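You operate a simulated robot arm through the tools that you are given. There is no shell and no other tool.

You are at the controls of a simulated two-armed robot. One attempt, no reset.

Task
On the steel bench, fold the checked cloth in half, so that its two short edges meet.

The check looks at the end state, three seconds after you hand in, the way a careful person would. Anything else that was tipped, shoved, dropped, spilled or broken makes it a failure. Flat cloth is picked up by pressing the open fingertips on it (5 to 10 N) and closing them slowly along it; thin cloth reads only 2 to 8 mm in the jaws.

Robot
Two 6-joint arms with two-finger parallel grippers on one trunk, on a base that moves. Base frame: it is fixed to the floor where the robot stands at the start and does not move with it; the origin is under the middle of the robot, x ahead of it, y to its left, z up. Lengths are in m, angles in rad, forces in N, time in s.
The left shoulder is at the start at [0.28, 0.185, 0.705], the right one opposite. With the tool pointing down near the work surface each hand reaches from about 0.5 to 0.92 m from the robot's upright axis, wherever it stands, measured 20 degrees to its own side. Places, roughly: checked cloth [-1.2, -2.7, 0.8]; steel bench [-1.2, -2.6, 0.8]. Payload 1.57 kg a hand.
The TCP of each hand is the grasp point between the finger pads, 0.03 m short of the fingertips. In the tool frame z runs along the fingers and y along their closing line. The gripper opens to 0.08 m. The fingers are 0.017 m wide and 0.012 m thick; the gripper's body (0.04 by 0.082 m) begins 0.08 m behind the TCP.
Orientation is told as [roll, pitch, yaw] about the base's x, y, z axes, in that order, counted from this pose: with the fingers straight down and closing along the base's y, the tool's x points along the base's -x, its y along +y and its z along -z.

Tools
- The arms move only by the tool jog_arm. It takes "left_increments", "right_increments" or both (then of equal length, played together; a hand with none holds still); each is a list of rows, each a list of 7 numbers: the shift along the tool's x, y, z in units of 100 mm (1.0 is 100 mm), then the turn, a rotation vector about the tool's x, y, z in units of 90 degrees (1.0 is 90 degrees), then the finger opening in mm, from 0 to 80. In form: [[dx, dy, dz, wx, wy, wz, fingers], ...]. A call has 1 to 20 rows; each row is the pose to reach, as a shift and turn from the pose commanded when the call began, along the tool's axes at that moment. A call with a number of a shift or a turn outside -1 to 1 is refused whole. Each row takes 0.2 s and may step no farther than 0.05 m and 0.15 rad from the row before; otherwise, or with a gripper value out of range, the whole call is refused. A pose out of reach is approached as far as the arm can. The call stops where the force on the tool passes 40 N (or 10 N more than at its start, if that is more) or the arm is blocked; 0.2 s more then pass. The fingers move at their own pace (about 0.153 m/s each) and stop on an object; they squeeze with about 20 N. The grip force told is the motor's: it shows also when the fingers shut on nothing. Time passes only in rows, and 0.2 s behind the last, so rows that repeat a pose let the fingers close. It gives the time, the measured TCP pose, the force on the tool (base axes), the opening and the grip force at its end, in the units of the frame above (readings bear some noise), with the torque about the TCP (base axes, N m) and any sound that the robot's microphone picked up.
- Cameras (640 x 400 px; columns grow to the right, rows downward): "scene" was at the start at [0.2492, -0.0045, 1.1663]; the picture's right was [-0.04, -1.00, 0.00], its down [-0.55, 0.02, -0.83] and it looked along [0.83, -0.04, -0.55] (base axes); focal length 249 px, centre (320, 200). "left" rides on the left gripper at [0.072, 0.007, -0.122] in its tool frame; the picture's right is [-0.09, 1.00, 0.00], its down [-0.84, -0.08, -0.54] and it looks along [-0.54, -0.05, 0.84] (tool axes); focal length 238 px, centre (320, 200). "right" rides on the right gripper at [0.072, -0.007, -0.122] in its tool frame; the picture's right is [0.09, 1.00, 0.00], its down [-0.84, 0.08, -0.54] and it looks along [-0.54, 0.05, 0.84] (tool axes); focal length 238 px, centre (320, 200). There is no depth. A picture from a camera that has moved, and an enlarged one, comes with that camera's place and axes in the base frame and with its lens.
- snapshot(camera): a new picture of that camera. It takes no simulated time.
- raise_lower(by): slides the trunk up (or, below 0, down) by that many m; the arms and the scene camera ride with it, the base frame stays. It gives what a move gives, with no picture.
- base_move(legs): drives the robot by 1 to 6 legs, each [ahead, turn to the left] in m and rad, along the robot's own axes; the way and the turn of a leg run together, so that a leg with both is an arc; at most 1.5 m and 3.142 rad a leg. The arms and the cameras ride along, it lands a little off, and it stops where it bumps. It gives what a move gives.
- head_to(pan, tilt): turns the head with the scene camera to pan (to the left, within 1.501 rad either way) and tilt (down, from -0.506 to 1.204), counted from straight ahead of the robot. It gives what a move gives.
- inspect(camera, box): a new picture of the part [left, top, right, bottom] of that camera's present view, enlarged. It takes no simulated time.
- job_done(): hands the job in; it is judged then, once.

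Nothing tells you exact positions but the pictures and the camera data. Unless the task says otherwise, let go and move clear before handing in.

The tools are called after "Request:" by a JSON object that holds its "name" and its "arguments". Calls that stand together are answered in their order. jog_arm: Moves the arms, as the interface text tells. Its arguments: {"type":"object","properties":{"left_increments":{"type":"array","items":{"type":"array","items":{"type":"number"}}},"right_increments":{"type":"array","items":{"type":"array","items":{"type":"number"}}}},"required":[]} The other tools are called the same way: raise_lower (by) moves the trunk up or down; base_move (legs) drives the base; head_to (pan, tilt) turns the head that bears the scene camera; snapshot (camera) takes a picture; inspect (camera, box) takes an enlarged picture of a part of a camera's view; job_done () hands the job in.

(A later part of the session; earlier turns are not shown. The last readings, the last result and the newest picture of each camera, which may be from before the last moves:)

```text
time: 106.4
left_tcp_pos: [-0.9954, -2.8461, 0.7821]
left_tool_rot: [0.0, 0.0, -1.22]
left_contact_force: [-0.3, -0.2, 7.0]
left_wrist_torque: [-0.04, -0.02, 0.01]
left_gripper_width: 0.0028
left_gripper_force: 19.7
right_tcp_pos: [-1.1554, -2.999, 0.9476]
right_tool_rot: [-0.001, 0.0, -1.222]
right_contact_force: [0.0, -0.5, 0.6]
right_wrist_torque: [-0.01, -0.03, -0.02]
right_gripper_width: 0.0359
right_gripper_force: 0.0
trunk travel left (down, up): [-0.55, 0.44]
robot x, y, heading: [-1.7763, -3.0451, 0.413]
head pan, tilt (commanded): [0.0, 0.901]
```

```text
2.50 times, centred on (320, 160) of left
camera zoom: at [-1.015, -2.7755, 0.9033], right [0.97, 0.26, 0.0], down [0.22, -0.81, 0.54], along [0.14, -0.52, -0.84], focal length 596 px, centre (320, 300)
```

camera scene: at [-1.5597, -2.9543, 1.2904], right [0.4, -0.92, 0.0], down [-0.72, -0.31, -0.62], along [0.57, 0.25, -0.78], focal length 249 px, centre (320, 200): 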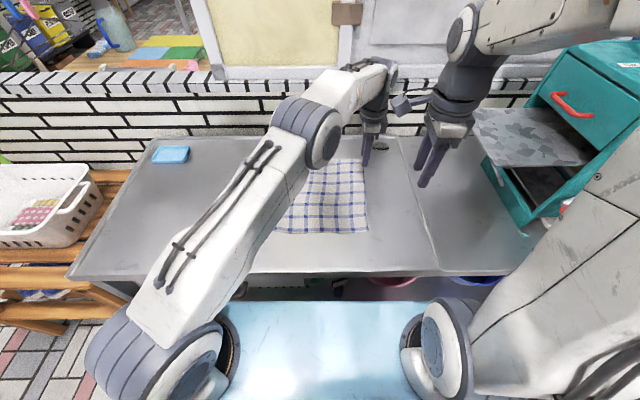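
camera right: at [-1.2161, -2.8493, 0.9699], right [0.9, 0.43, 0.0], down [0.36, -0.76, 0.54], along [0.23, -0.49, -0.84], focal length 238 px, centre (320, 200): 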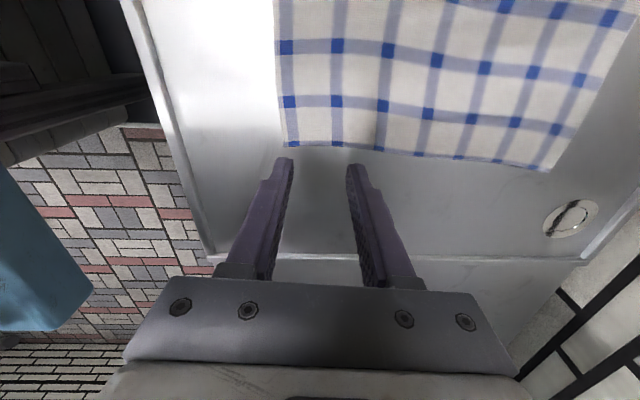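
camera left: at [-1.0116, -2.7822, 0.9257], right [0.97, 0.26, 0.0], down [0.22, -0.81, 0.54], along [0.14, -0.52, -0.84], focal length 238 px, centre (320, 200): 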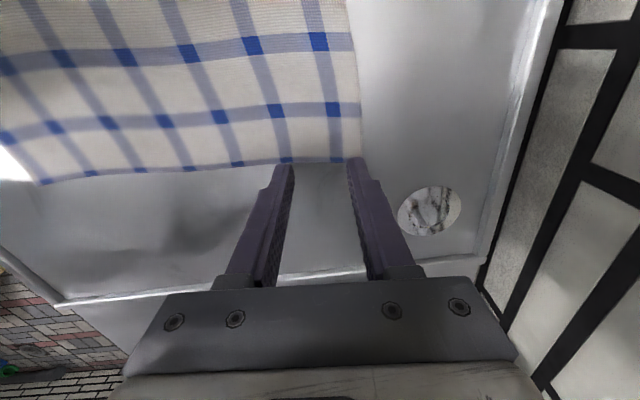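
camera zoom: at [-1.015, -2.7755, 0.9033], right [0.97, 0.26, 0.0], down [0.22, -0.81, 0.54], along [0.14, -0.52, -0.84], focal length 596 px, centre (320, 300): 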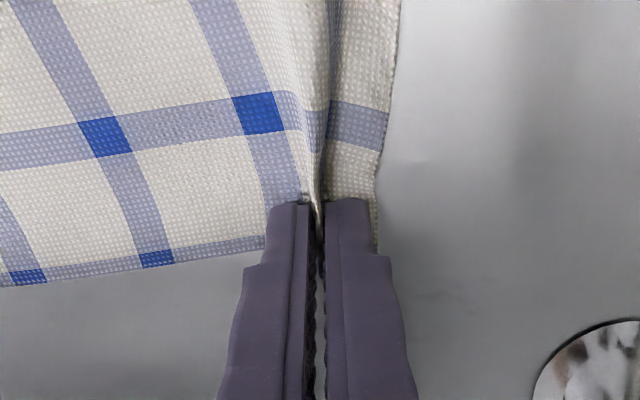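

The left gripper holds the cloth (2.8 mm, firm grip). I lift that corner a little and carry it left and toward me, so the right hand gets room at the near corner without pulling on it.

Request:
{"name": "jog_arm", "arguments": {"left_increments": [[0.0, -0.1, -0.2, 0, 0, 0, 0], [0.1, -0.25, -0.4, 0, 0, 0, 0], [0.3, -0.4, -0.55, 0, 0, 0, 0], [0.55, -0.55, -0.65, 0, 0, 0, 0], [0.8, -0.7, -0.7, 0, 0, 0, 0], [1.0, -0.7, -0.7, 0, 0, 0, 0]]}}

Request:
{"name": "snapshot", "arguments": {"camera": "scene"}}

Request:
{"name": "snapshot", "arguments": {"camera": "right"}}

Request:
{"name": "snapshot", "arguments": {"camera": "left"}}

```text
time: 107.8
left_tcp_pos: [-1.095, -2.775, 0.851]
left_tool_rot: [0.001, 0.001, -1.218]
left_contact_force: [-0.4, 0.4, 0.9]
left_wrist_torque: [0.01, 0.0, 0.0]
left_gripper_width: 0.0023
left_gripper_force: 20.0
right_tcp_pos: [-1.1561, -2.9999, 0.9485]
right_tool_rot: [-0.001, -0.001, -1.22]
right_contact_force: [0.3, -0.1, 1.3]
right_wrist_torque: [0.05, 0.0, 0.01]
right_gripper_width: 0.0361
right_gripper_force: 0.1
trunk travel left (down, up): [-0.55, 0.44]
robot x, y, heading: [-1.7726, -3.049, 0.411]
head pan, tilt (commanded): [0.0, 0.901]
```

```text
taken
camera scene: at [-1.5596, -2.9544, 1.2904], right [0.4, -0.92, 0.0], down [-0.72, -0.31, -0.62], along [0.57, 0.25, -0.78], focal length 249 px, centre (320, 200)
```

scene: 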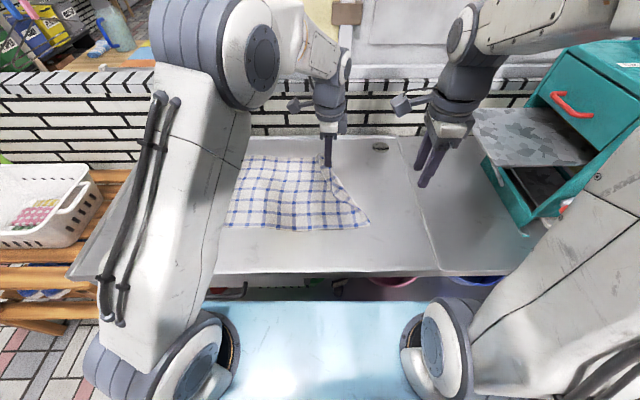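

```text
taken
camera right: at [-1.1862, -2.933, 1.0703], right [0.9, 0.43, 0.0], down [0.36, -0.76, 0.54], along [0.23, -0.49, -0.84], focal length 238 px, centre (320, 200)
```

right: 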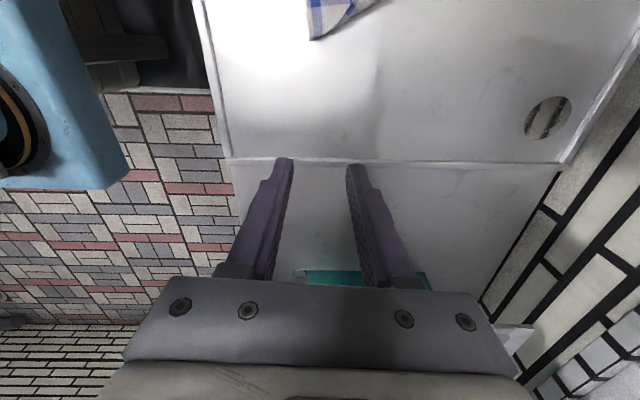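

```text
taken
camera left: at [-1.1148, -2.7057, 0.9735], right [0.97, 0.26, 0.0], down [0.22, -0.81, 0.54], along [0.14, -0.52, -0.84], focal length 238 px, centre (320, 200)
```

left: 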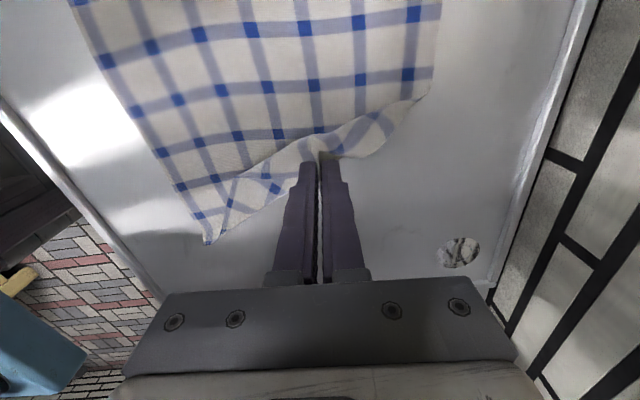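

The corner followed nicely. The edge at the near corner is now bent at a sharp angle, so I move the left hand back to the right a little to open it up before gripping with the right hand.

Request:
{"name": "jog_arm", "arguments": {"left_increments": [[-0.3, 0, 0, 0, 0, 0, 0], [-0.6, 0, 0, 0, 0, 0, 0]]}}

Request:
{"name": "snapshot", "arguments": {"camera": "scene"}}

Request:
{"name": "snapshot", "arguments": {"camera": "left"}}

```text
time: 108.4
left_tcp_pos: [-1.0759, -2.8321, 0.8524]
left_tool_rot: [-0.001, -0.001, -1.219]
left_contact_force: [-0.5, -0.1, -0.6]
left_wrist_torque: [0.0, 0.01, 0.0]
left_gripper_width: 0.0025
left_gripper_force: 19.6
right_tcp_pos: [-1.156, -2.9986, 0.947]
right_tool_rot: [0.0, 0.0, -1.219]
right_contact_force: [0.4, 0.2, -0.4]
right_wrist_torque: [-0.02, 0.02, 0.0]
right_gripper_width: 0.0356
right_gripper_force: 0.0
trunk travel left (down, up): [-0.55, 0.44]
robot x, y, heading: [-1.78, -3.0468, 0.411]
head pan, tilt (commanded): [0.0, 0.901]
```

```text
taken
camera scene: at [-1.5597, -2.954, 1.2904], right [0.4, -0.92, 0.0], down [-0.72, -0.31, -0.62], along [0.57, 0.25, -0.78], focal length 249 px, centre (320, 200)
```

scene: 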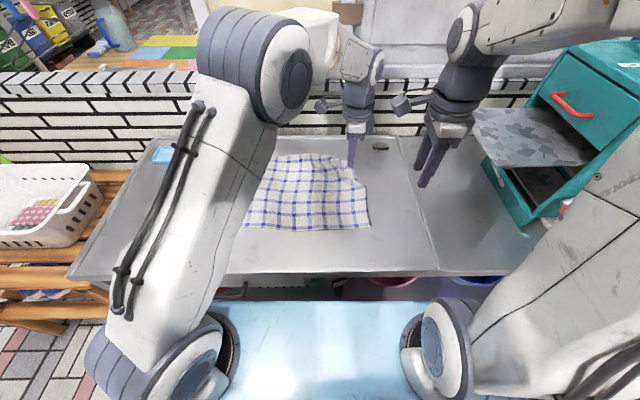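

```text
taken
camera left: at [-1.0946, -2.7621, 0.9749], right [0.97, 0.26, 0.0], down [0.22, -0.81, 0.54], along [0.14, -0.52, -0.84], focal length 238 px, centre (320, 200)
```

left: 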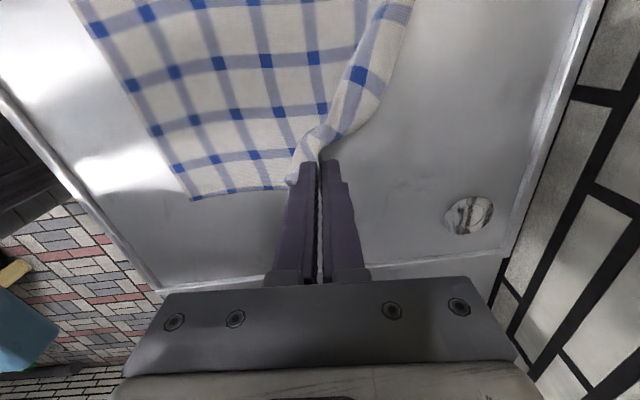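

The corner is opened up. I raise the left hand a bit more for forearm clearance, then bring the right hand over the near corner.

Request:
{"name": "jog_arm", "arguments": {"left_increments": [[0, 0, -0.3, 0, 0, 0, 0], [0, 0, -0.55, 0, 0, 0, 0]]}}

Request:
{"name": "jog_arm", "arguments": {"right_increments": [[0.22, 0.03, 0.0, 0, 0, -0.01, 36], [0.44, 0.06, 0.1, 0, 0, -0.02, 36], [0.66, 0.09, 0.25, 0, 0, -0.03, 36], [0.885, 0.138, 0.45, 0, 0, -0.045, 36]]}}

Request:
{"name": "snapshot", "arguments": {"camera": "scene"}}

Request:
{"name": "snapshot", "arguments": {"camera": "right"}}

```text
time: 109.0
left_tcp_pos: [-1.0752, -2.8336, 0.9074]
left_tool_rot: [-0.001, 0.0, -1.218]
left_contact_force: [-0.3, 0.0, 0.2]
left_wrist_torque: [-0.03, -0.01, 0.0]
left_gripper_width: 0.0026
left_gripper_force: 20.1
right_tcp_pos: [-1.1544, -3.0, 0.9482]
right_tool_rot: [0.0, 0.001, -1.22]
right_contact_force: [0.1, 0.4, 0.3]
right_wrist_torque: [0.01, 0.01, 0.01]
right_gripper_width: 0.036
right_gripper_force: 0.0
trunk travel left (down, up): [-0.55, 0.44]
robot x, y, heading: [-1.7761, -3.0496, 0.414]
head pan, tilt (commanded): [0.0, 0.901]
```

```text
time: 110.0
left_tcp_pos: [-1.0744, -2.8334, 0.9065]
left_tool_rot: [-0.002, 0.001, -1.22]
left_contact_force: [-0.1, 0.1, -1.5]
left_wrist_torque: [0.0, -0.05, 0.01]
left_gripper_width: 0.0025
left_gripper_force: 20.5
right_tcp_pos: [-1.1722, -2.9117, 0.9035]
right_tool_rot: [0.0, 0.001, -1.149]
right_contact_force: [0.4, 0.1, 0.5]
right_wrist_torque: [-0.01, -0.01, -0.03]
right_gripper_width: 0.036
right_gripper_force: 0.1
trunk travel left (down, up): [-0.55, 0.44]
robot x, y, heading: [-1.7771, -3.0478, 0.412]
head pan, tilt (commanded): [0.0, 0.901]
```

```text
taken
camera scene: at [-1.5598, -2.9545, 1.2904], right [0.4, -0.92, 0.0], down [-0.72, -0.31, -0.62], along [0.57, 0.25, -0.78], focal length 249 px, centre (320, 200)
```

scene: 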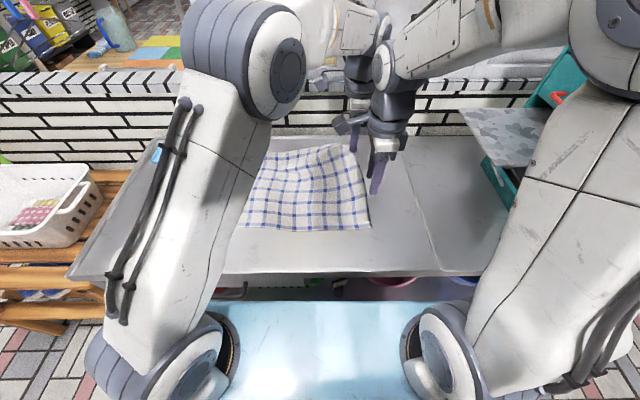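

```text
taken
camera right: at [-1.2086, -2.8468, 1.0261], right [0.87, 0.49, 0.0], down [0.41, -0.73, 0.54], along [0.27, -0.47, -0.84], focal length 238 px, centre (320, 200)
```

right: 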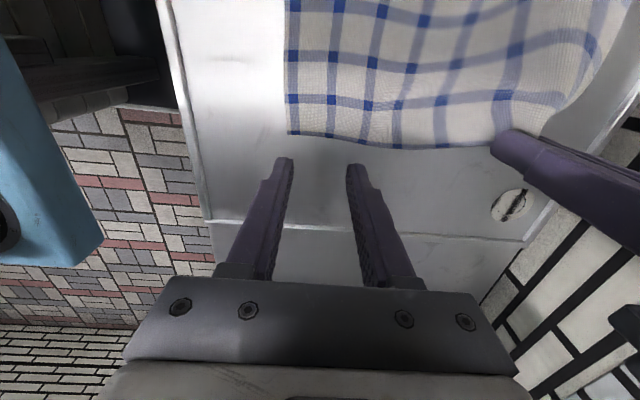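

The right camera shows the near corner clearly at about [-1.201, -2.939]. I shift onto the grip point and lower to just above the cloth.

Request:
{"name": "jog_arm", "arguments": {"right_increments": [[-0.04, -0.03, 0.35, 0, 0, 0, 36], [-0.08, -0.055, 0.7, 0, 0, 0, 36], [-0.08, -0.055, 1.0, 0, 0, 0, 36]]}}

Request:
{"name": "snapshot", "arguments": {"camera": "scene"}}

Request:
{"name": "snapshot", "arguments": {"camera": "right"}}

```text
time: 110.8
left_tcp_pos: [-1.075, -2.8332, 0.9083]
left_tool_rot: [0.0, 0.0, -1.219]
left_contact_force: [-0.1, -0.6, 1.6]
left_wrist_torque: [-0.01, -0.03, -0.02]
left_gripper_width: 0.0026
left_gripper_force: 19.7
right_tcp_pos: [-1.1738, -2.9216, 0.8036]
right_tool_rot: [0.002, -0.001, -1.149]
right_contact_force: [-0.1, -0.1, 0.4]
right_wrist_torque: [0.02, -0.01, -0.03]
right_gripper_width: 0.0358
right_gripper_force: 0.1
trunk travel left (down, up): [-0.55, 0.44]
robot x, y, heading: [-1.7755, -3.05, 0.41]
head pan, tilt (commanded): [0.0, 0.901]
```

```text
taken
camera scene: at [-1.5598, -2.9543, 1.2904], right [0.4, -0.92, 0.0], down [-0.72, -0.31, -0.62], along [0.57, 0.25, -0.78], focal length 249 px, centre (320, 200)
```

scene: 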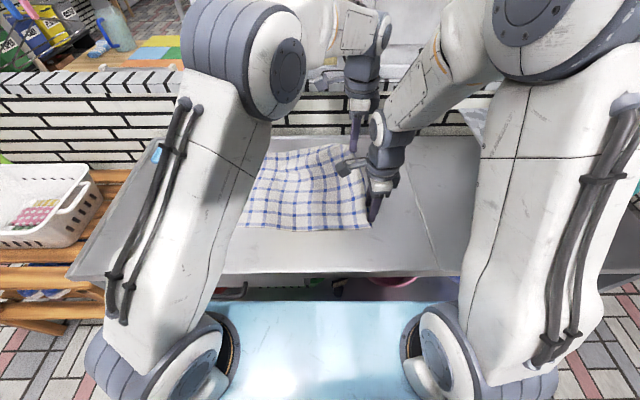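

```text
taken
camera right: at [-1.2095, -2.8583, 0.9268], right [0.87, 0.49, 0.0], down [0.41, -0.73, 0.54], along [0.27, -0.47, -0.84], focal length 238 px, centre (320, 200)
```

right: 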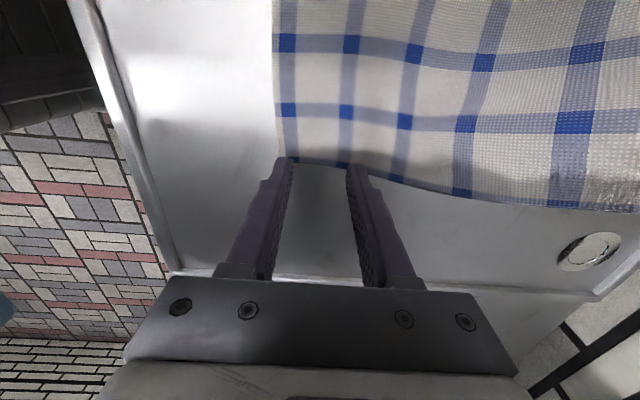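

The fingertips are about 2 cm above the cloth; I shift 6 mm inward and go down to just above contact.

Request:
{"name": "jog_arm", "arguments": {"right_increments": [[0.06, 0, 0.1, 0, 0, 0, 36], [0.06, 0, 0.19, 0, 0, 0, 36]]}}

Request:
{"name": "inspect", "arguments": {"camera": "right", "box": [200, 80, 440, 240]}}

```text
time: 111.4
left_tcp_pos: [-1.0752, -2.8336, 0.9064]
left_tool_rot: [0.001, 0.001, -1.217]
left_contact_force: [0.0, 0.9, -0.7]
left_wrist_torque: [0.02, 0.03, -0.05]
left_gripper_width: 0.0025
left_gripper_force: 20.1
right_tcp_pos: [-1.1768, -2.9158, 0.7848]
right_tool_rot: [-0.001, -0.001, -1.148]
right_contact_force: [-0.8, -0.3, 0.5]
right_wrist_torque: [-0.01, -0.02, -0.01]
right_gripper_width: 0.0359
right_gripper_force: 0.1
trunk travel left (down, up): [-0.55, 0.44]
robot x, y, heading: [-1.7758, -3.0462, 0.408]
head pan, tilt (commanded): [0.0, 0.901]
```

```text
2.50 times, centred on (320, 160) of right
camera zoom: at [-1.2126, -2.8525, 0.9075], right [0.87, 0.49, 0.0], down [0.41, -0.73, 0.54], along [0.27, -0.47, -0.84], focal length 596 px, centre (320, 300)
```

zoom: 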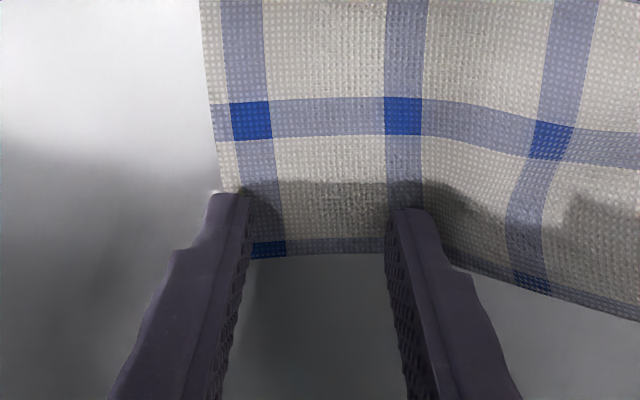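

Nearly in contact, well placed; I shift 4 mm toward the cloth's middle and press down gently.

Request:
{"name": "jog_arm", "arguments": {"right_increments": [[0, 0.04, 0.015, 0, 0, 0, 36], [0, 0.04, 0.03, 0, 0, 0, 36]]}}

```text
time: 112.0
left_tcp_pos: [-1.0756, -2.8327, 0.9062]
left_tool_rot: [-0.001, 0.001, -1.22]
left_contact_force: [-0.5, 0.4, -0.7]
left_wrist_torque: [-0.04, 0.01, 0.01]
left_gripper_width: 0.0023
left_gripper_force: 19.8
right_tcp_pos: [-1.1731, -2.9138, 0.7818]
right_tool_rot: [0.001, 0.0, -1.148]
right_contact_force: [-0.4, -0.2, 1.4]
right_wrist_torque: [0.04, -0.02, -0.03]
right_gripper_width: 0.036
right_gripper_force: 0.0
trunk travel left (down, up): [-0.55, 0.44]
robot x, y, heading: [-1.7765, -3.0469, 0.41]
head pan, tilt (commanded): [0.0, 0.901]
```

Barely touching at 1.4 N; another 1.5 mm down.

Request:
{"name": "jog_arm", "arguments": {"right_increments": [[0, 0, 0.008, 0, 0, 0, 36], [0, 0, 0.015, 0, 0, 0, 36]]}}

```text
time: 112.6
left_tcp_pos: [-1.0758, -2.834, 0.9079]
left_tool_rot: [0.0, 0.0, -1.218]
left_contact_force: [-0.8, -0.9, -0.8]
left_wrist_torque: [0.01, -0.03, 0.0]
left_gripper_width: 0.0025
left_gripper_force: 20.2
right_tcp_pos: [-1.1725, -2.9145, 0.7814]
right_tool_rot: [0.004, 0.0, -1.148]
right_contact_force: [-2.1, 0.8, 20.6]
right_wrist_torque: [-0.11, 0.29, -0.03]
right_gripper_width: 0.0362
right_gripper_force: 0.0
trunk travel left (down, up): [-0.55, 0.44]
robot x, y, heading: [-1.775, -3.0485, 0.411]
head pan, tilt (commanded): [0.0, 0.901]
```

The force jumped to 20 N, so I ease off about a millimetre.

Request:
{"name": "jog_arm", "arguments": {"right_increments": [[0, 0, -0.009, 0, 0, 0, 36], [0, 0, -0.009, 0, 0, 0, 36]]}}

```text
time: 113.2
left_tcp_pos: [-1.0759, -2.8317, 0.9078]
left_tool_rot: [0.001, -0.001, -1.217]
left_contact_force: [-0.6, -0.4, -0.4]
left_wrist_torque: [-0.01, 0.02, 0.03]
left_gripper_width: 0.0027
left_gripper_force: 20.2
right_tcp_pos: [-1.1722, -2.9143, 0.782]
right_tool_rot: [0.002, 0.0, -1.149]
right_contact_force: [0.1, 1.9, 16.4]
right_wrist_torque: [0.01, 0.1, 0.0]
right_gripper_width: 0.0362
right_gripper_force: 0.1
trunk travel left (down, up): [-0.55, 0.44]
robot x, y, heading: [-1.7776, -3.0456, 0.412]
head pan, tilt (commanded): [0.0, 0.901]
```

Still 16 N; a little more up.

Request:
{"name": "jog_arm", "arguments": {"right_increments": [[0, 0, -0.016, 0, 0, 0, 36], [0, 0, -0.016, 0, 0, 0, 36]]}}

```text
time: 113.8
left_tcp_pos: [-1.0757, -2.8329, 0.9066]
left_tool_rot: [0.0, 0.001, -1.218]
left_contact_force: [-0.2, -0.3, -0.4]
left_wrist_torque: [-0.02, 0.0, -0.03]
left_gripper_width: 0.0026
left_gripper_force: 19.8
right_tcp_pos: [-1.1731, -2.915, 0.7825]
right_tool_rot: [-0.003, 0.0, -1.146]
right_contact_force: [0.4, -0.7, 0.9]
right_wrist_torque: [0.01, -0.01, -0.01]
right_gripper_width: 0.0362
right_gripper_force: 0.0
trunk travel left (down, up): [-0.55, 0.44]
robot x, y, heading: [-1.7761, -3.0507, 0.411]
head pan, tilt (commanded): [0.0, 0.901]
```

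Now just touching; I press 0.7 mm for a gentle contact.

Request:
{"name": "jog_arm", "arguments": {"right_increments": [[0, 0, 0.007, 0, 0, 0, 36], [0, 0, 0.007, 0, 0, 0, 36]]}}

Request:
{"name": "inspect", "arguments": {"camera": "right", "box": [200, 80, 440, 240]}}

```text
time: 114.4
left_tcp_pos: [-1.075, -2.8332, 0.907]
left_tool_rot: [-0.001, -0.001, -1.218]
left_contact_force: [0.4, 0.3, -0.6]
left_wrist_torque: [0.04, -0.01, 0.0]
left_gripper_width: 0.0027
left_gripper_force: 19.7
right_tcp_pos: [-1.1726, -2.915, 0.7817]
right_tool_rot: [0.0, -0.001, -1.148]
right_contact_force: [-0.7, -0.1, 3.3]
right_wrist_torque: [-0.01, 0.01, 0.02]
right_gripper_width: 0.0361
right_gripper_force: 0.1
trunk travel left (down, up): [-0.55, 0.44]
robot x, y, heading: [-1.774, -3.0462, 0.413]
head pan, tilt (commanded): [0.0, 0.901]
```

```text
2.50 times, centred on (320, 160) of right
camera zoom: at [-1.2079, -2.8511, 0.9041], right [0.87, 0.49, 0.0], down [0.41, -0.73, 0.54], along [0.27, -0.47, -0.84], focal length 596 px, centre (320, 300)
```

zoom: 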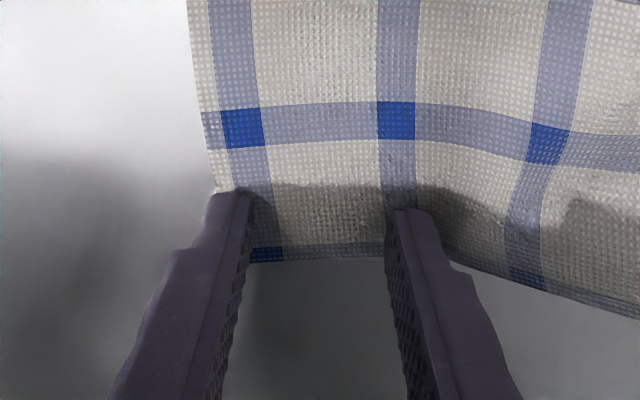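

Both fingertips sit on the corner at 3.3 N; I add a touch of pressure and close slowly.

Request:
{"name": "jog_arm", "arguments": {"right_increments": [[0, 0, 0.005, 0, 0, 0, 36], [0, 0, 0.005, 0, 0, 0, 33], [0, 0, 0.005, 0, 0, 0, 30], [0, 0, 0.005, 0, 0, 0, 27], [0, 0, 0.005, 0, 0, 0, 24], [0, 0, 0.005, 0, 0, 0, 21], [0, 0, 0.005, 0, 0, 0, 18], [0, 0, 0.005, 0, 0, 0, 15], [0, 0, 0.005, 0, 0, 0, 12], [0, 0, 0.005, 0, 0, 0, 9], [0, 0, 0.005, 0, 0, 0, 6], [0, 0, 0.005, 0, 0, 0, 3], [0, 0, 0.005, 0, 0, 0, 0], [0, 0, 0.005, 0, 0, 0, 0], [0, 0, 0.005, 0, 0, 0, 0]]}}

Request:
{"name": "inspect", "arguments": {"camera": "right", "box": [200, 80, 440, 240]}}

Request:
{"name": "snapshot", "arguments": {"camera": "scene"}}

```text
time: 117.6
left_tcp_pos: [-1.0749, -2.8345, 0.9074]
left_tool_rot: [0.0, -0.001, -1.22]
left_contact_force: [-4.7, -4.5, -7.3]
left_wrist_torque: [-0.16, 0.12, 0.01]
left_gripper_width: 0.0026
left_gripper_force: 19.9
right_tcp_pos: [-1.1713, -2.9141, 0.7815]
right_tool_rot: [0.001, 0.001, -1.148]
right_contact_force: [5.7, 4.7, 14.2]
right_wrist_torque: [0.2, -0.26, 0.08]
right_gripper_width: 0.0026
right_gripper_force: 20.1
trunk travel left (down, up): [-0.55, 0.44]
robot x, y, heading: [-1.7801, -3.0476, 0.408]
head pan, tilt (commanded): [0.0, 0.901]
```

```text
2.50 times, centred on (320, 160) of right
camera zoom: at [-1.2078, -2.8504, 0.9041], right [0.87, 0.49, 0.0], down [0.41, -0.73, 0.54], along [0.27, -0.47, -0.84], focal length 596 px, centre (320, 300)
```

zoom: 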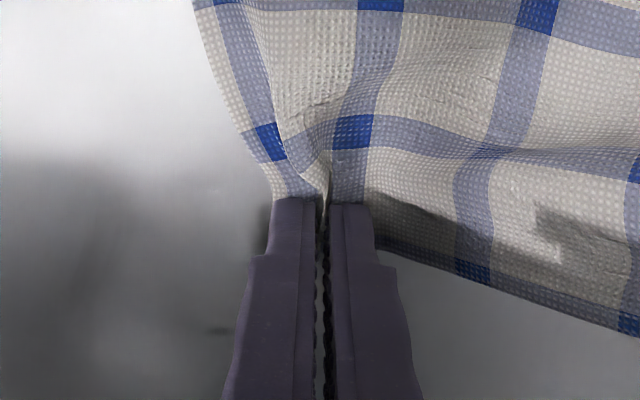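

```text
taken
camera scene: at [-1.5598, -2.9542, 1.2905], right [0.4, -0.92, 0.0], down [-0.72, -0.31, -0.62], along [0.57, 0.25, -0.78], focal length 249 px, centre (320, 200)
```

scene: 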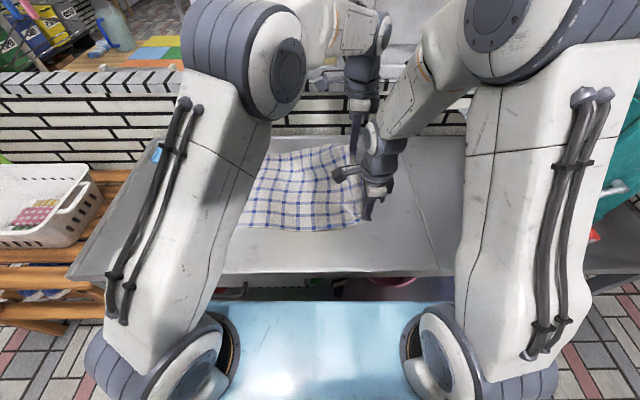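

Both corners are held (2.6 mm each), with the edge between the hands taut. I raise the right hand to slacken it and start turning the held edge so the two hands come side by side in front of me.

Request:
{"name": "jog_arm", "arguments": {"left_increments": [[0.2, -0.05, 0.03, 0, 0, -0.086, 0], [0.44, -0.1, 0.06, 0, 0, -0.173, 0], [0.66, -0.15, 0.09, 0, 0, -0.259, 0], [0.886, -0.201, 0.12, 0, 0, -0.3456, 0]], "right_increments": [[0.08, 0.001, -0.22, 0, 0, -0.082, 0], [0.167, 0.002, -0.38, 0, 0, -0.165, 0], [0.25, 0.003, -0.45, 0, 0, -0.248, 0], [0.334, 0.004, -0.48, 0, 0, -0.3306, 0]]}}

Request:
{"name": "snapshot", "arguments": {"camera": "scene"}}

```text
time: 118.6
left_tcp_pos: [-1.1244, -2.7548, 0.8933]
left_tool_rot: [0.0, 0.002, -0.675]
left_contact_force: [0.0, -0.2, -1.4]
left_wrist_torque: [0.03, 0.0, -0.01]
left_gripper_width: 0.0028
left_gripper_force: 20.1
right_tcp_pos: [-1.1868, -2.8838, 0.8283]
right_tool_rot: [0.0, 0.001, -0.627]
right_contact_force: [1.0, -0.8, 0.8]
right_wrist_torque: [-0.03, 0.0, -0.04]
right_gripper_width: 0.0021
right_gripper_force: 20.0
trunk travel left (down, up): [-0.55, 0.44]
robot x, y, heading: [-1.776, -3.0495, 0.411]
head pan, tilt (commanded): [0.0, 0.901]
```

```text
taken
camera scene: at [-1.5595, -2.9544, 1.2904], right [0.4, -0.92, 0.0], down [-0.72, -0.31, -0.62], along [0.57, 0.25, -0.78], focal length 249 px, centre (320, 200)
```

scene: 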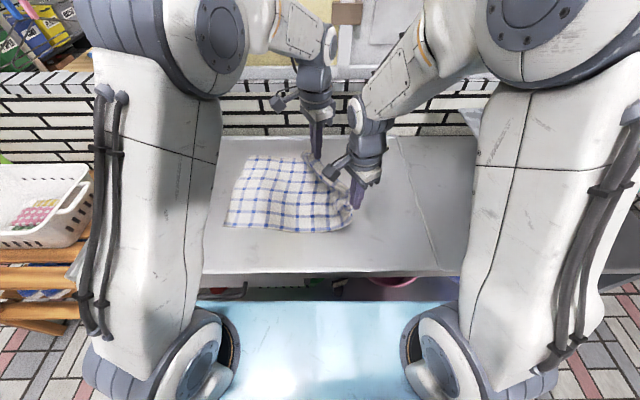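

The edge lifted and turned as intended and the tension is gone. I continue the turn.

Request:
{"name": "jog_arm", "arguments": {"left_increments": [[0.217, 0.042, 0.025, 0, 0, -0.086, 0], [0.434, 0.085, 0.05, 0, 0, -0.173, 0], [0.652, 0.128, 0.075, 0, 0, -0.259, 0], [0.869, 0.17, 0.1, 0, 0, -0.3456, 0]], "right_increments": [[0.056, 0.078, -0.075, 0, 0, -0.082, 0], [0.112, 0.156, -0.15, 0, 0, -0.165, 0], [0.168, 0.235, -0.225, 0, 0, -0.248, 0], [0.224, 0.313, -0.3, 0, 0, -0.3306, 0]]}}

Request:
{"name": "jog_arm", "arguments": {"left_increments": [[0.171, 0.103, 0.012, 0, 0, -0.086, 0], [0.342, 0.205, 0.025, 0, 0, -0.173, 0], [0.514, 0.308, 0.037, 0, 0, -0.259, 0], [0.685, 0.411, 0.05, 0, 0, -0.3456, 0]], "right_increments": [[0.002, 0.141, -0.05, 0, 0, -0.082, 0], [0.004, 0.282, -0.1, 0, 0, -0.165, 0], [0.005, 0.424, -0.15, 0, 0, -0.248, 0], [0.007, 0.565, -0.2, 0, 0, -0.3306, 0]]}}

Request:
{"name": "snapshot", "arguments": {"camera": "scene"}}

```text
time: 119.6
left_tcp_pos: [-1.1818, -2.6875, 0.8844]
left_tool_rot: [-0.001, 0.001, -0.131]
left_contact_force: [0.2, -1.2, 0.2]
left_wrist_torque: [-0.01, 0.06, -0.01]
left_gripper_width: 0.0025
left_gripper_force: 19.9
right_tcp_pos: [-1.1862, -2.8465, 0.8593]
right_tool_rot: [-0.001, 0.0, -0.109]
right_contact_force: [0.2, -0.4, -0.2]
right_wrist_torque: [0.03, 0.01, 0.0]
right_gripper_width: 0.0022
right_gripper_force: 20.2
trunk travel left (down, up): [-0.55, 0.44]
robot x, y, heading: [-1.7776, -3.0483, 0.409]
head pan, tilt (commanded): [0.0, 0.901]
```

```text
time: 120.6
left_tcp_pos: [-1.2443, -2.6385, 0.879]
left_tool_rot: [0.0, 0.0, 0.41]
left_contact_force: [0.0, 0.1, -0.3]
left_wrist_torque: [0.05, 0.02, -0.02]
left_gripper_width: 0.0024
left_gripper_force: 20.2
right_tcp_pos: [-1.1797, -2.789, 0.8787]
right_tool_rot: [0.0, 0.0, 0.412]
right_contact_force: [0.4, -0.4, -0.5]
right_wrist_torque: [0.0, 0.0, 0.01]
right_gripper_width: 0.0023
right_gripper_force: 20.0
trunk travel left (down, up): [-0.55, 0.44]
robot x, y, heading: [-1.7758, -3.0501, 0.412]
head pan, tilt (commanded): [0.0, 0.901]
```

```text
taken
camera scene: at [-1.5596, -2.9543, 1.2904], right [0.4, -0.92, 0.0], down [-0.72, -0.31, -0.62], along [0.57, 0.25, -0.78], focal length 249 px, centre (320, 200)
```

scene: 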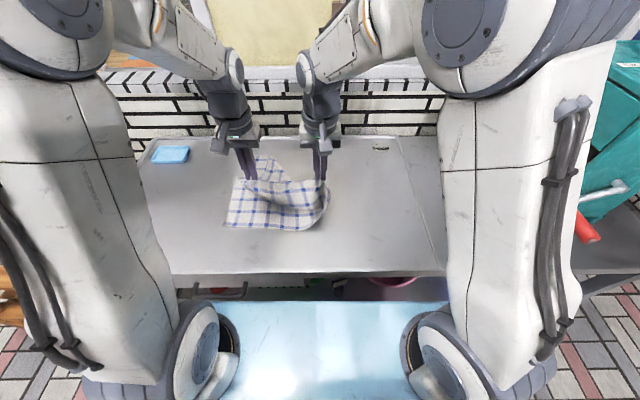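

The hands are now side by side holding the short edge. I lift with the trunk so the cloth hangs straight down as a curtain.

Request:
{"name": "raise_lower", "arguments": {"by": 0.2}}

Request:
{"name": "snapshot", "arguments": {"camera": "scene"}}

```text
time: 122.7
left_tcp_pos: [-1.2439, -2.6375, 1.0788]
left_tool_rot: [0.0, -0.001, 0.409]
left_contact_force: [0.5, 0.6, 0.6]
left_wrist_torque: [-0.01, -0.02, -0.04]
left_gripper_width: 0.0024
left_gripper_force: 19.9
right_tcp_pos: [-1.1803, -2.7893, 1.0786]
right_tool_rot: [0.0, 0.001, 0.408]
right_contact_force: [-0.3, -0.8, -0.4]
right_wrist_torque: [0.01, 0.01, -0.01]
right_gripper_width: 0.0024
right_gripper_force: 20.1
trunk travel left (down, up): [-0.75, 0.24]
robot x, y, heading: [-1.776, -3.0484, 0.411]
head pan, tilt (commanded): [0.0, 0.901]
```

```text
taken
camera scene: at [-1.5596, -2.9541, 1.4903], right [0.4, -0.92, 0.0], down [-0.72, -0.31, -0.62], along [0.57, 0.25, -0.78], focal length 249 px, centre (320, 200)
```

scene: 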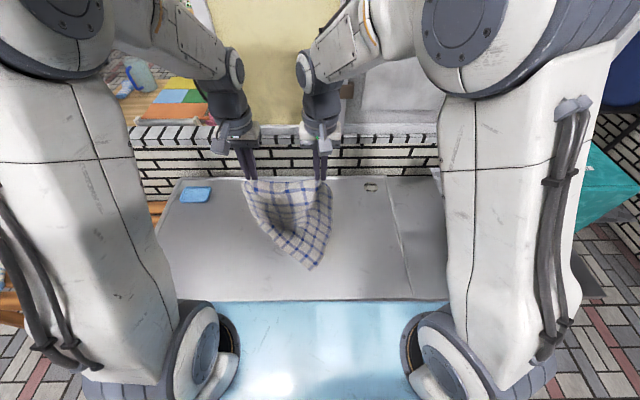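

The cloth is mostly off the bench, with one corner still trailing. I lift further until it hangs free.

Request:
{"name": "raise_lower", "arguments": {"by": 0.17}}

Request:
{"name": "snapshot", "arguments": {"camera": "scene"}}

Request:
{"name": "snapshot", "arguments": {"camera": "left"}}

Request:
{"name": "snapshot", "arguments": {"camera": "right"}}

```text
time: 124.7
left_tcp_pos: [-1.244, -2.6381, 1.2498]
left_tool_rot: [-0.001, -0.001, 0.408]
left_contact_force: [0.4, -1.1, -0.7]
left_wrist_torque: [0.0, -0.02, -0.02]
left_gripper_width: 0.0024
left_gripper_force: 20.4
right_tcp_pos: [-1.1799, -2.79, 1.2491]
right_tool_rot: [0.0, 0.0, 0.409]
right_contact_force: [-0.1, 0.1, 0.3]
right_wrist_torque: [0.02, -0.01, -0.01]
right_gripper_width: 0.0024
right_gripper_force: 20.1
trunk travel left (down, up): [-0.92, 0.07]
robot x, y, heading: [-1.7775, -3.047, 0.409]
head pan, tilt (commanded): [0.0, 0.901]
```

```text
taken
camera scene: at [-1.5595, -2.9541, 1.6603], right [0.4, -0.92, 0.0], down [-0.72, -0.31, -0.62], along [0.57, 0.25, -0.78], focal length 249 px, centre (320, 200)
```

scene: 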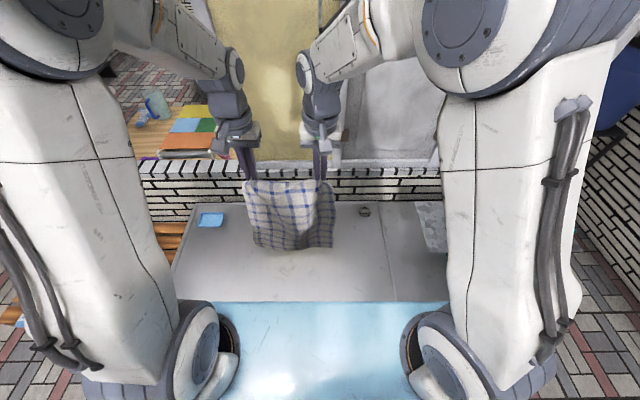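

```text
taken
camera left: at [-1.3125, -2.6606, 1.3705], right [-0.31, 0.95, 0.0], down [0.8, 0.26, 0.54], along [0.51, 0.17, -0.84], focal length 238 px, centre (320, 200)
```

left: 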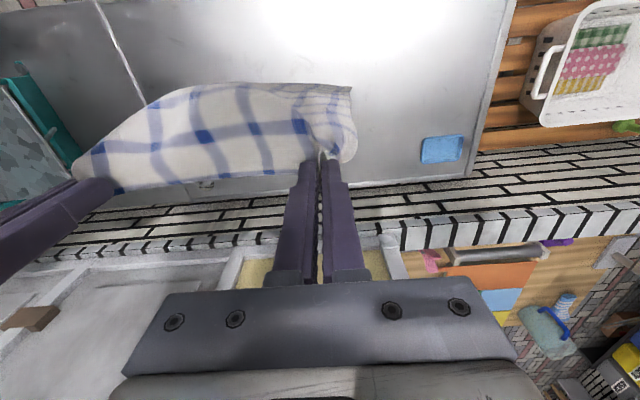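

```text
taken
camera right: at [-1.2438, -2.8228, 1.3716], right [-0.48, 0.88, 0.0], down [0.74, 0.4, 0.54], along [0.48, 0.26, -0.84], focal length 238 px, centre (320, 200)
```

right: 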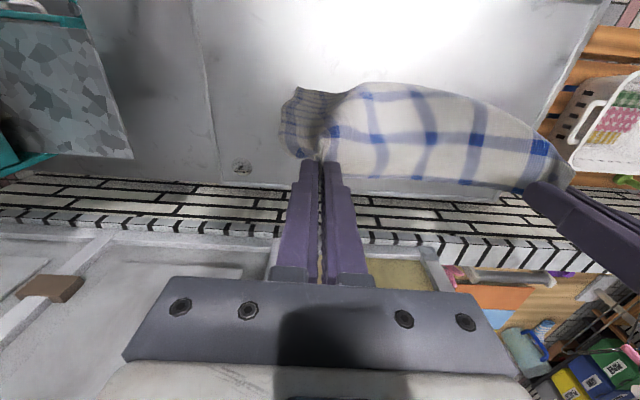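

The cloth now hangs free as a curtain between the hands. I zoom in to see how straight it hangs.

Request:
{"name": "inspect", "arguments": {"camera": "scene", "box": [190, 120, 400, 310]}}

```text
2.11 times, centred on (295, 215) of scene
camera zoom: at [-1.5595, -2.9541, 1.6603], right [0.4, -0.92, 0.0], down [-0.72, -0.31, -0.62], along [0.57, 0.25, -0.78], focal length 524 px, centre (373, 168)
```

zoom: 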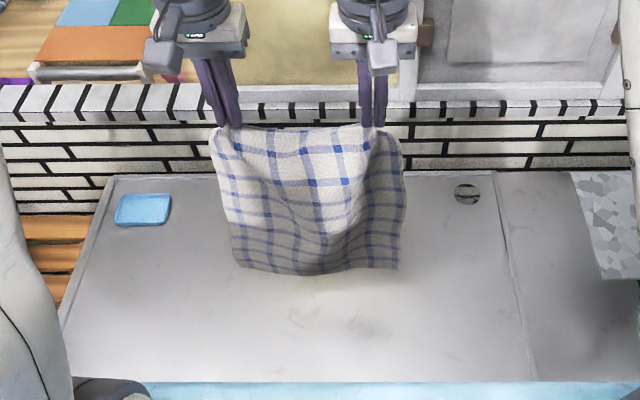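

It hangs cleanly with the lower short edge straight. I move both hands 0.1 m toward me and then lower, so the lower edge lands on the near part of the bench.

Request:
{"name": "jog_arm", "arguments": {"left_increments": [[0.2, 0, 0, 0, 0, 0, 0], [0.4, 0, 0, 0, 0, 0, 0], [0.6, 0, 0, 0, 0, 0, 0], [0.8, 0, 0, 0, 0, 0, 0], [1.0, 0, 0, 0, 0, 0, 0], [1.0, 0, 0, 0, 0, 0, 0], [1.0, 0, 0, 0, 0, 0, 0], [1.0, 0, 0, 0, 0, 0, 0], [1.0, 0, 0, 0, 0, 0, 0]], "right_increments": [[0.2, 0, 0, 0, 0, 0, 0], [0.4, 0, 0, 0, 0, 0, 0], [0.6, 0, 0, 0, 0, 0, 0], [0.8, 0, 0, 0, 0, 0, 0], [1.0, 0, 0, 0, 0, 0, 0], [1.0, 0, 0, 0, 0, 0, 0], [1.0, 0, 0, 0, 0, 0, 0], [1.0, 0, 0, 0, 0, 0, 0], [1.0, 0, 0, 0, 0, 0, 0]]}}

Request:
{"name": "raise_lower", "arguments": {"by": -0.08}}

Request:
{"name": "inspect", "arguments": {"camera": "scene", "box": [190, 120, 400, 310]}}

```text
time: 126.7
left_tcp_pos: [-1.3362, -2.6786, 1.2484]
left_tool_rot: [-0.001, 0.0, 0.412]
left_contact_force: [-0.5, 0.2, 0.9]
left_wrist_torque: [0.01, 0.0, -0.03]
left_gripper_width: 0.0024
left_gripper_force: 20.3
right_tcp_pos: [-1.2727, -2.8275, 1.2509]
right_tool_rot: [-0.001, 0.0, 0.409]
right_contact_force: [-0.3, 0.5, -0.1]
right_wrist_torque: [-0.01, -0.03, 0.02]
right_gripper_width: 0.0024
right_gripper_force: 20.1
trunk travel left (down, up): [-0.92, 0.07]
robot x, y, heading: [-1.7766, -3.0475, 0.413]
head pan, tilt (commanded): [0.0, 0.901]
```

```text
time: 127.8
left_tcp_pos: [-1.3363, -2.6783, 1.1687]
left_tool_rot: [0.001, -0.001, 0.409]
left_contact_force: [0.9, -0.9, 0.3]
left_wrist_torque: [0.01, -0.01, 0.0]
left_gripper_width: 0.0028
left_gripper_force: 19.8
right_tcp_pos: [-1.2731, -2.8269, 1.1722]
right_tool_rot: [0.0, 0.001, 0.408]
right_contact_force: [-0.1, 0.3, 0.2]
right_wrist_torque: [0.05, 0.02, -0.04]
right_gripper_width: 0.0023
right_gripper_force: 20.0
trunk travel left (down, up): [-0.84, 0.15]
robot x, y, heading: [-1.7772, -3.0477, 0.413]
head pan, tilt (commanded): [0.0, 0.901]
```

```text
2.11 times, centred on (295, 215) of scene
camera zoom: at [-1.5598, -2.9542, 1.5805], right [0.4, -0.92, 0.0], down [-0.72, -0.31, -0.62], along [0.57, 0.25, -0.78], focal length 524 px, centre (373, 168)
```

zoom: 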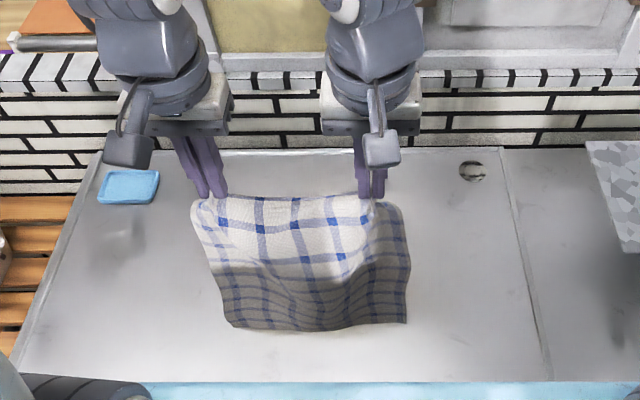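

The lower edge is just at the bench surface. I now lean the curtain away from me while lowering, so the cloth starts lying down from its near edge.

Request:
{"name": "jog_arm", "arguments": {"left_increments": [[-0.12, 0, 0.08, 0, 0, 0, 0], [-0.24, 0, 0.17, 0, 0, 0, 0], [-0.36, 0, 0.26, 0, 0, 0, 0], [-0.48, 0, 0.36, 0, 0, 0, 0], [-0.6, 0, 0.46, 0, 0, 0, 0], [-0.6, 0, 0.46, 0, 0, 0, 0]], "right_increments": [[-0.12, 0, 0.08, 0, 0, 0, 0], [-0.24, 0, 0.17, 0, 0, 0, 0], [-0.36, 0, 0.26, 0, 0, 0, 0], [-0.48, 0, 0.36, 0, 0, 0, 0], [-0.6, 0, 0.46, 0, 0, 0, 0], [-0.6, 0, 0.46, 0, 0, 0, 0]]}}

Request:
{"name": "inspect", "arguments": {"camera": "scene", "box": [190, 120, 400, 310]}}

```text
time: 129.2
left_tcp_pos: [-1.2792, -2.6547, 1.1222]
left_tool_rot: [0.003, -0.001, 0.41]
left_contact_force: [0.1, 0.0, -1.1]
left_wrist_torque: [0.01, 0.06, -0.01]
left_gripper_width: 0.0025
left_gripper_force: 19.8
right_tcp_pos: [-1.2172, -2.8025, 1.1252]
right_tool_rot: [0.001, 0.001, 0.408]
right_contact_force: [0.9, -0.2, 0.1]
right_wrist_torque: [-0.01, 0.02, -0.03]
right_gripper_width: 0.0023
right_gripper_force: 20.0
trunk travel left (down, up): [-0.84, 0.15]
robot x, y, heading: [-1.776, -3.0473, 0.411]
head pan, tilt (commanded): [0.0, 0.901]
```

```text
2.11 times, centred on (295, 215) of scene
camera zoom: at [-1.5594, -2.954, 1.5803], right [0.4, -0.92, 0.0], down [-0.72, -0.31, -0.62], along [0.57, 0.25, -0.78], focal length 524 px, centre (373, 168)
```

zoom: 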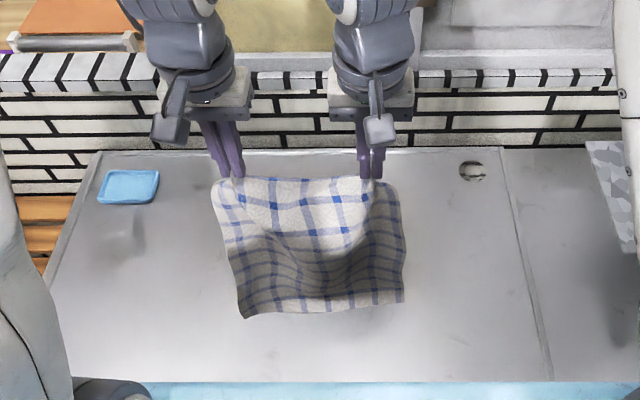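

The near edge is landing, slightly skewed, which I can match later. I continue lowering and moving away.

Request:
{"name": "jog_arm", "arguments": {"left_increments": [[-0.08, 0, 0.13, 0, 0, 0, 0], [-0.16, 0, 0.26, 0, 0, 0, 0], [-0.24, 0, 0.39, 0, 0, 0, 0], [-0.32, 0, 0.52, 0, 0, 0, 0], [-0.4, 0, 0.65, 0, 0, 0, 0], [-0.4, 0, 0.65, 0, 0, 0, 0]], "right_increments": [[-0.08, 0, 0.13, 0, 0, 0, 0], [-0.16, 0, 0.26, 0, 0, 0, 0], [-0.24, 0, 0.39, 0, 0, 0, 0], [-0.32, 0, 0.52, 0, 0, 0, 0], [-0.4, 0, 0.65, 0, 0, 0, 0], [-0.4, 0, 0.65, 0, 0, 0, 0]]}}

Request:
{"name": "inspect", "arguments": {"camera": "scene", "box": [190, 120, 400, 310]}}

```text
time: 130.6
left_tcp_pos: [-1.2425, -2.6385, 1.0561]
left_tool_rot: [-0.001, 0.0, 0.41]
left_contact_force: [-0.4, -0.1, -1.5]
left_wrist_torque: [-0.01, 0.05, -0.04]
left_gripper_width: 0.0024
left_gripper_force: 19.9
right_tcp_pos: [-1.1794, -2.7879, 1.0593]
right_tool_rot: [0.0, 0.0, 0.409]
right_contact_force: [0.1, 0.3, 0.2]
right_wrist_torque: [-0.02, 0.0, -0.03]
right_gripper_width: 0.0023
right_gripper_force: 19.4
trunk travel left (down, up): [-0.84, 0.15]
robot x, y, heading: [-1.7732, -3.0458, 0.409]
head pan, tilt (commanded): [0.0, 0.901]
```

```text
2.11 times, centred on (295, 215) of scene
camera zoom: at [-1.5594, -2.954, 1.5803], right [0.4, -0.92, 0.0], down [-0.72, -0.31, -0.62], along [0.57, 0.25, -0.78], focal length 524 px, centre (373, 168)
```

zoom: 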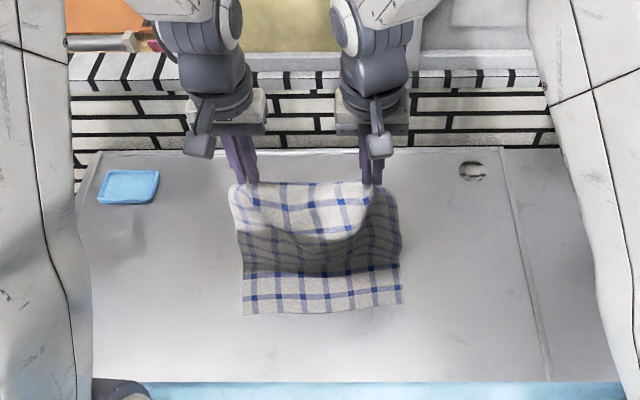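

It is laying down beautifully: the near strip is flat and the lower edge stayed put. I continue forward and down until about half is laid.

Request:
{"name": "jog_arm", "arguments": {"left_increments": [[-0.12, 0, 0.1, 0, 0, 0, 0], [-0.24, 0, 0.2, 0, 0, 0, 0], [-0.36, 0, 0.3, 0, 0, 0, 0], [-0.48, 0, 0.4, 0, 0, 0, 0], [-0.6, 0, 0.5, 0, 0, 0, 0], [-0.6, 0, 0.5, 0, 0, 0, 0]], "right_increments": [[-0.12, 0, 0.1, 0, 0, 0, 0], [-0.24, 0, 0.2, 0, 0, 0, 0], [-0.36, 0, 0.3, 0, 0, 0, 0], [-0.48, 0, 0.4, 0, 0, 0, 0], [-0.6, 0, 0.5, 0, 0, 0, 0], [-0.6, 0, 0.5, 0, 0, 0, 0]]}}

Request:
{"name": "snapshot", "arguments": {"camera": "scene"}}

Request:
{"name": "inspect", "arguments": {"camera": "scene", "box": [190, 120, 400, 310]}}

```text
time: 132.0
left_tcp_pos: [-1.1879, -2.6144, 1.0062]
left_tool_rot: [-0.001, 0.002, 0.411]
left_contact_force: [0.0, 0.0, 0.6]
left_wrist_torque: [0.0, 0.02, -0.05]
left_gripper_width: 0.0026
left_gripper_force: 20.3
right_tcp_pos: [-1.1256, -2.7657, 1.0085]
right_tool_rot: [-0.001, -0.001, 0.407]
right_contact_force: [-0.3, 0.4, 0.3]
right_wrist_torque: [0.0, 0.02, -0.03]
right_gripper_width: 0.0023
right_gripper_force: 20.1
trunk travel left (down, up): [-0.84, 0.15]
robot x, y, heading: [-1.7747, -3.0484, 0.409]
head pan, tilt (commanded): [0.0, 0.901]
```

```text
taken
camera scene: at [-1.5594, -2.954, 1.5803], right [0.4, -0.92, 0.0], down [-0.72, -0.31, -0.62], along [0.57, 0.25, -0.78], focal length 249 px, centre (320, 200)
```

scene: 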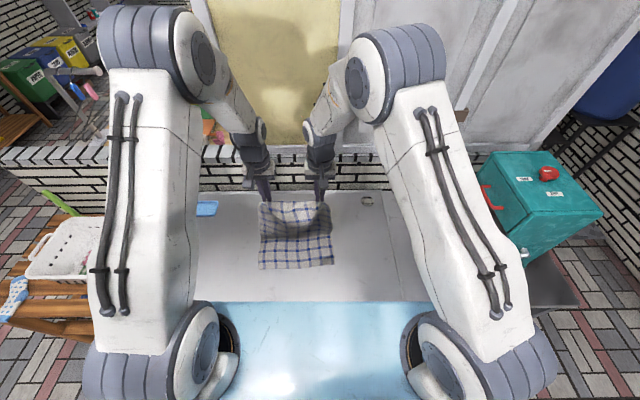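

```text
2.11 times, centred on (295, 215) of scene
camera zoom: at [-1.5594, -2.954, 1.5803], right [0.4, -0.92, 0.0], down [-0.72, -0.31, -0.62], along [0.57, 0.25, -0.78], focal length 524 px, centre (373, 168)
```

zoom: 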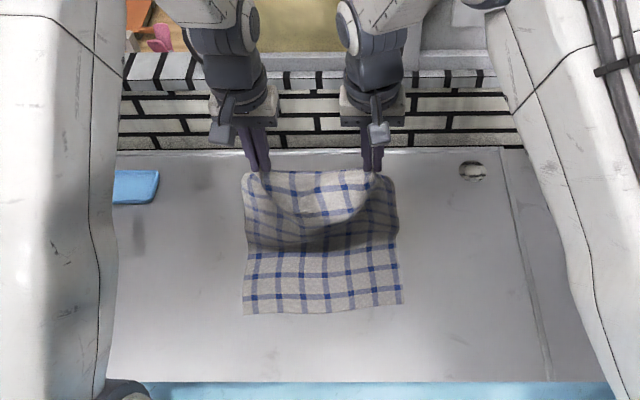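

Half of the lower part is laid flat and the edge hasn't moved. One more step forward and down.

Request:
{"name": "jog_arm", "arguments": {"left_increments": [[-0.12, 0, 0.1, 0, 0, 0, 0], [-0.24, 0, 0.2, 0, 0, 0, 0], [-0.36, 0, 0.3, 0, 0, 0, 0], [-0.48, 0, 0.4, 0, 0, 0, 0], [-0.58, 0, 0.5, 0, 0, 0, 0], [-0.58, 0, 0.5, 0, 0, 0, 0]], "right_increments": [[-0.12, 0, 0.1, 0, 0, 0, 0], [-0.24, 0, 0.2, 0, 0, 0, 0], [-0.36, 0, 0.3, 0, 0, 0, 0], [-0.48, 0, 0.4, 0, 0, 0, 0], [-0.58, 0, 0.5, 0, 0, 0, 0], [-0.58, 0, 0.5, 0, 0, 0, 0]]}}

Request:
{"name": "snapshot", "arguments": {"camera": "scene"}}

Request:
{"name": "inspect", "arguments": {"camera": "scene", "box": [190, 120, 400, 310]}}

```text
time: 133.4
left_tcp_pos: [-1.1347, -2.5905, 0.9564]
left_tool_rot: [0.002, 0.0, 0.41]
left_contact_force: [-0.7, 0.3, -0.2]
left_wrist_torque: [-0.03, 0.01, -0.05]
left_gripper_width: 0.0026
left_gripper_force: 19.6
right_tcp_pos: [-1.0712, -2.7422, 0.9591]
right_tool_rot: [0.001, 0.002, 0.408]
right_contact_force: [0.1, -0.8, -0.2]
right_wrist_torque: [-0.02, -0.01, -0.03]
right_gripper_width: 0.0021
right_gripper_force: 20.3
trunk travel left (down, up): [-0.84, 0.15]
robot x, y, heading: [-1.7733, -3.0485, 0.409]
head pan, tilt (commanded): [0.0, 0.901]
```

```text
taken
camera scene: at [-1.5594, -2.954, 1.5803], right [0.4, -0.92, 0.0], down [-0.72, -0.31, -0.62], along [0.57, 0.25, -0.78], focal length 249 px, centre (320, 200)
```

scene: 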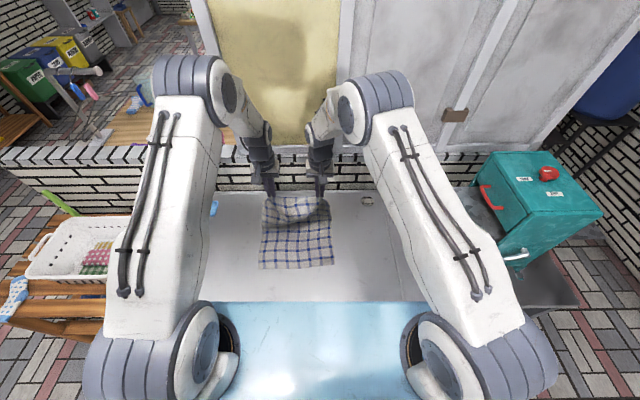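

```text
2.11 times, centred on (295, 215) of scene
camera zoom: at [-1.5594, -2.954, 1.5803], right [0.4, -0.92, 0.0], down [-0.72, -0.31, -0.62], along [0.57, 0.25, -0.78], focal length 524 px, centre (373, 168)
```

zoom: 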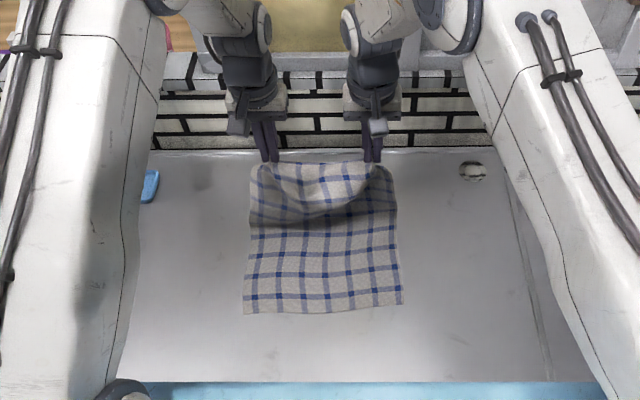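

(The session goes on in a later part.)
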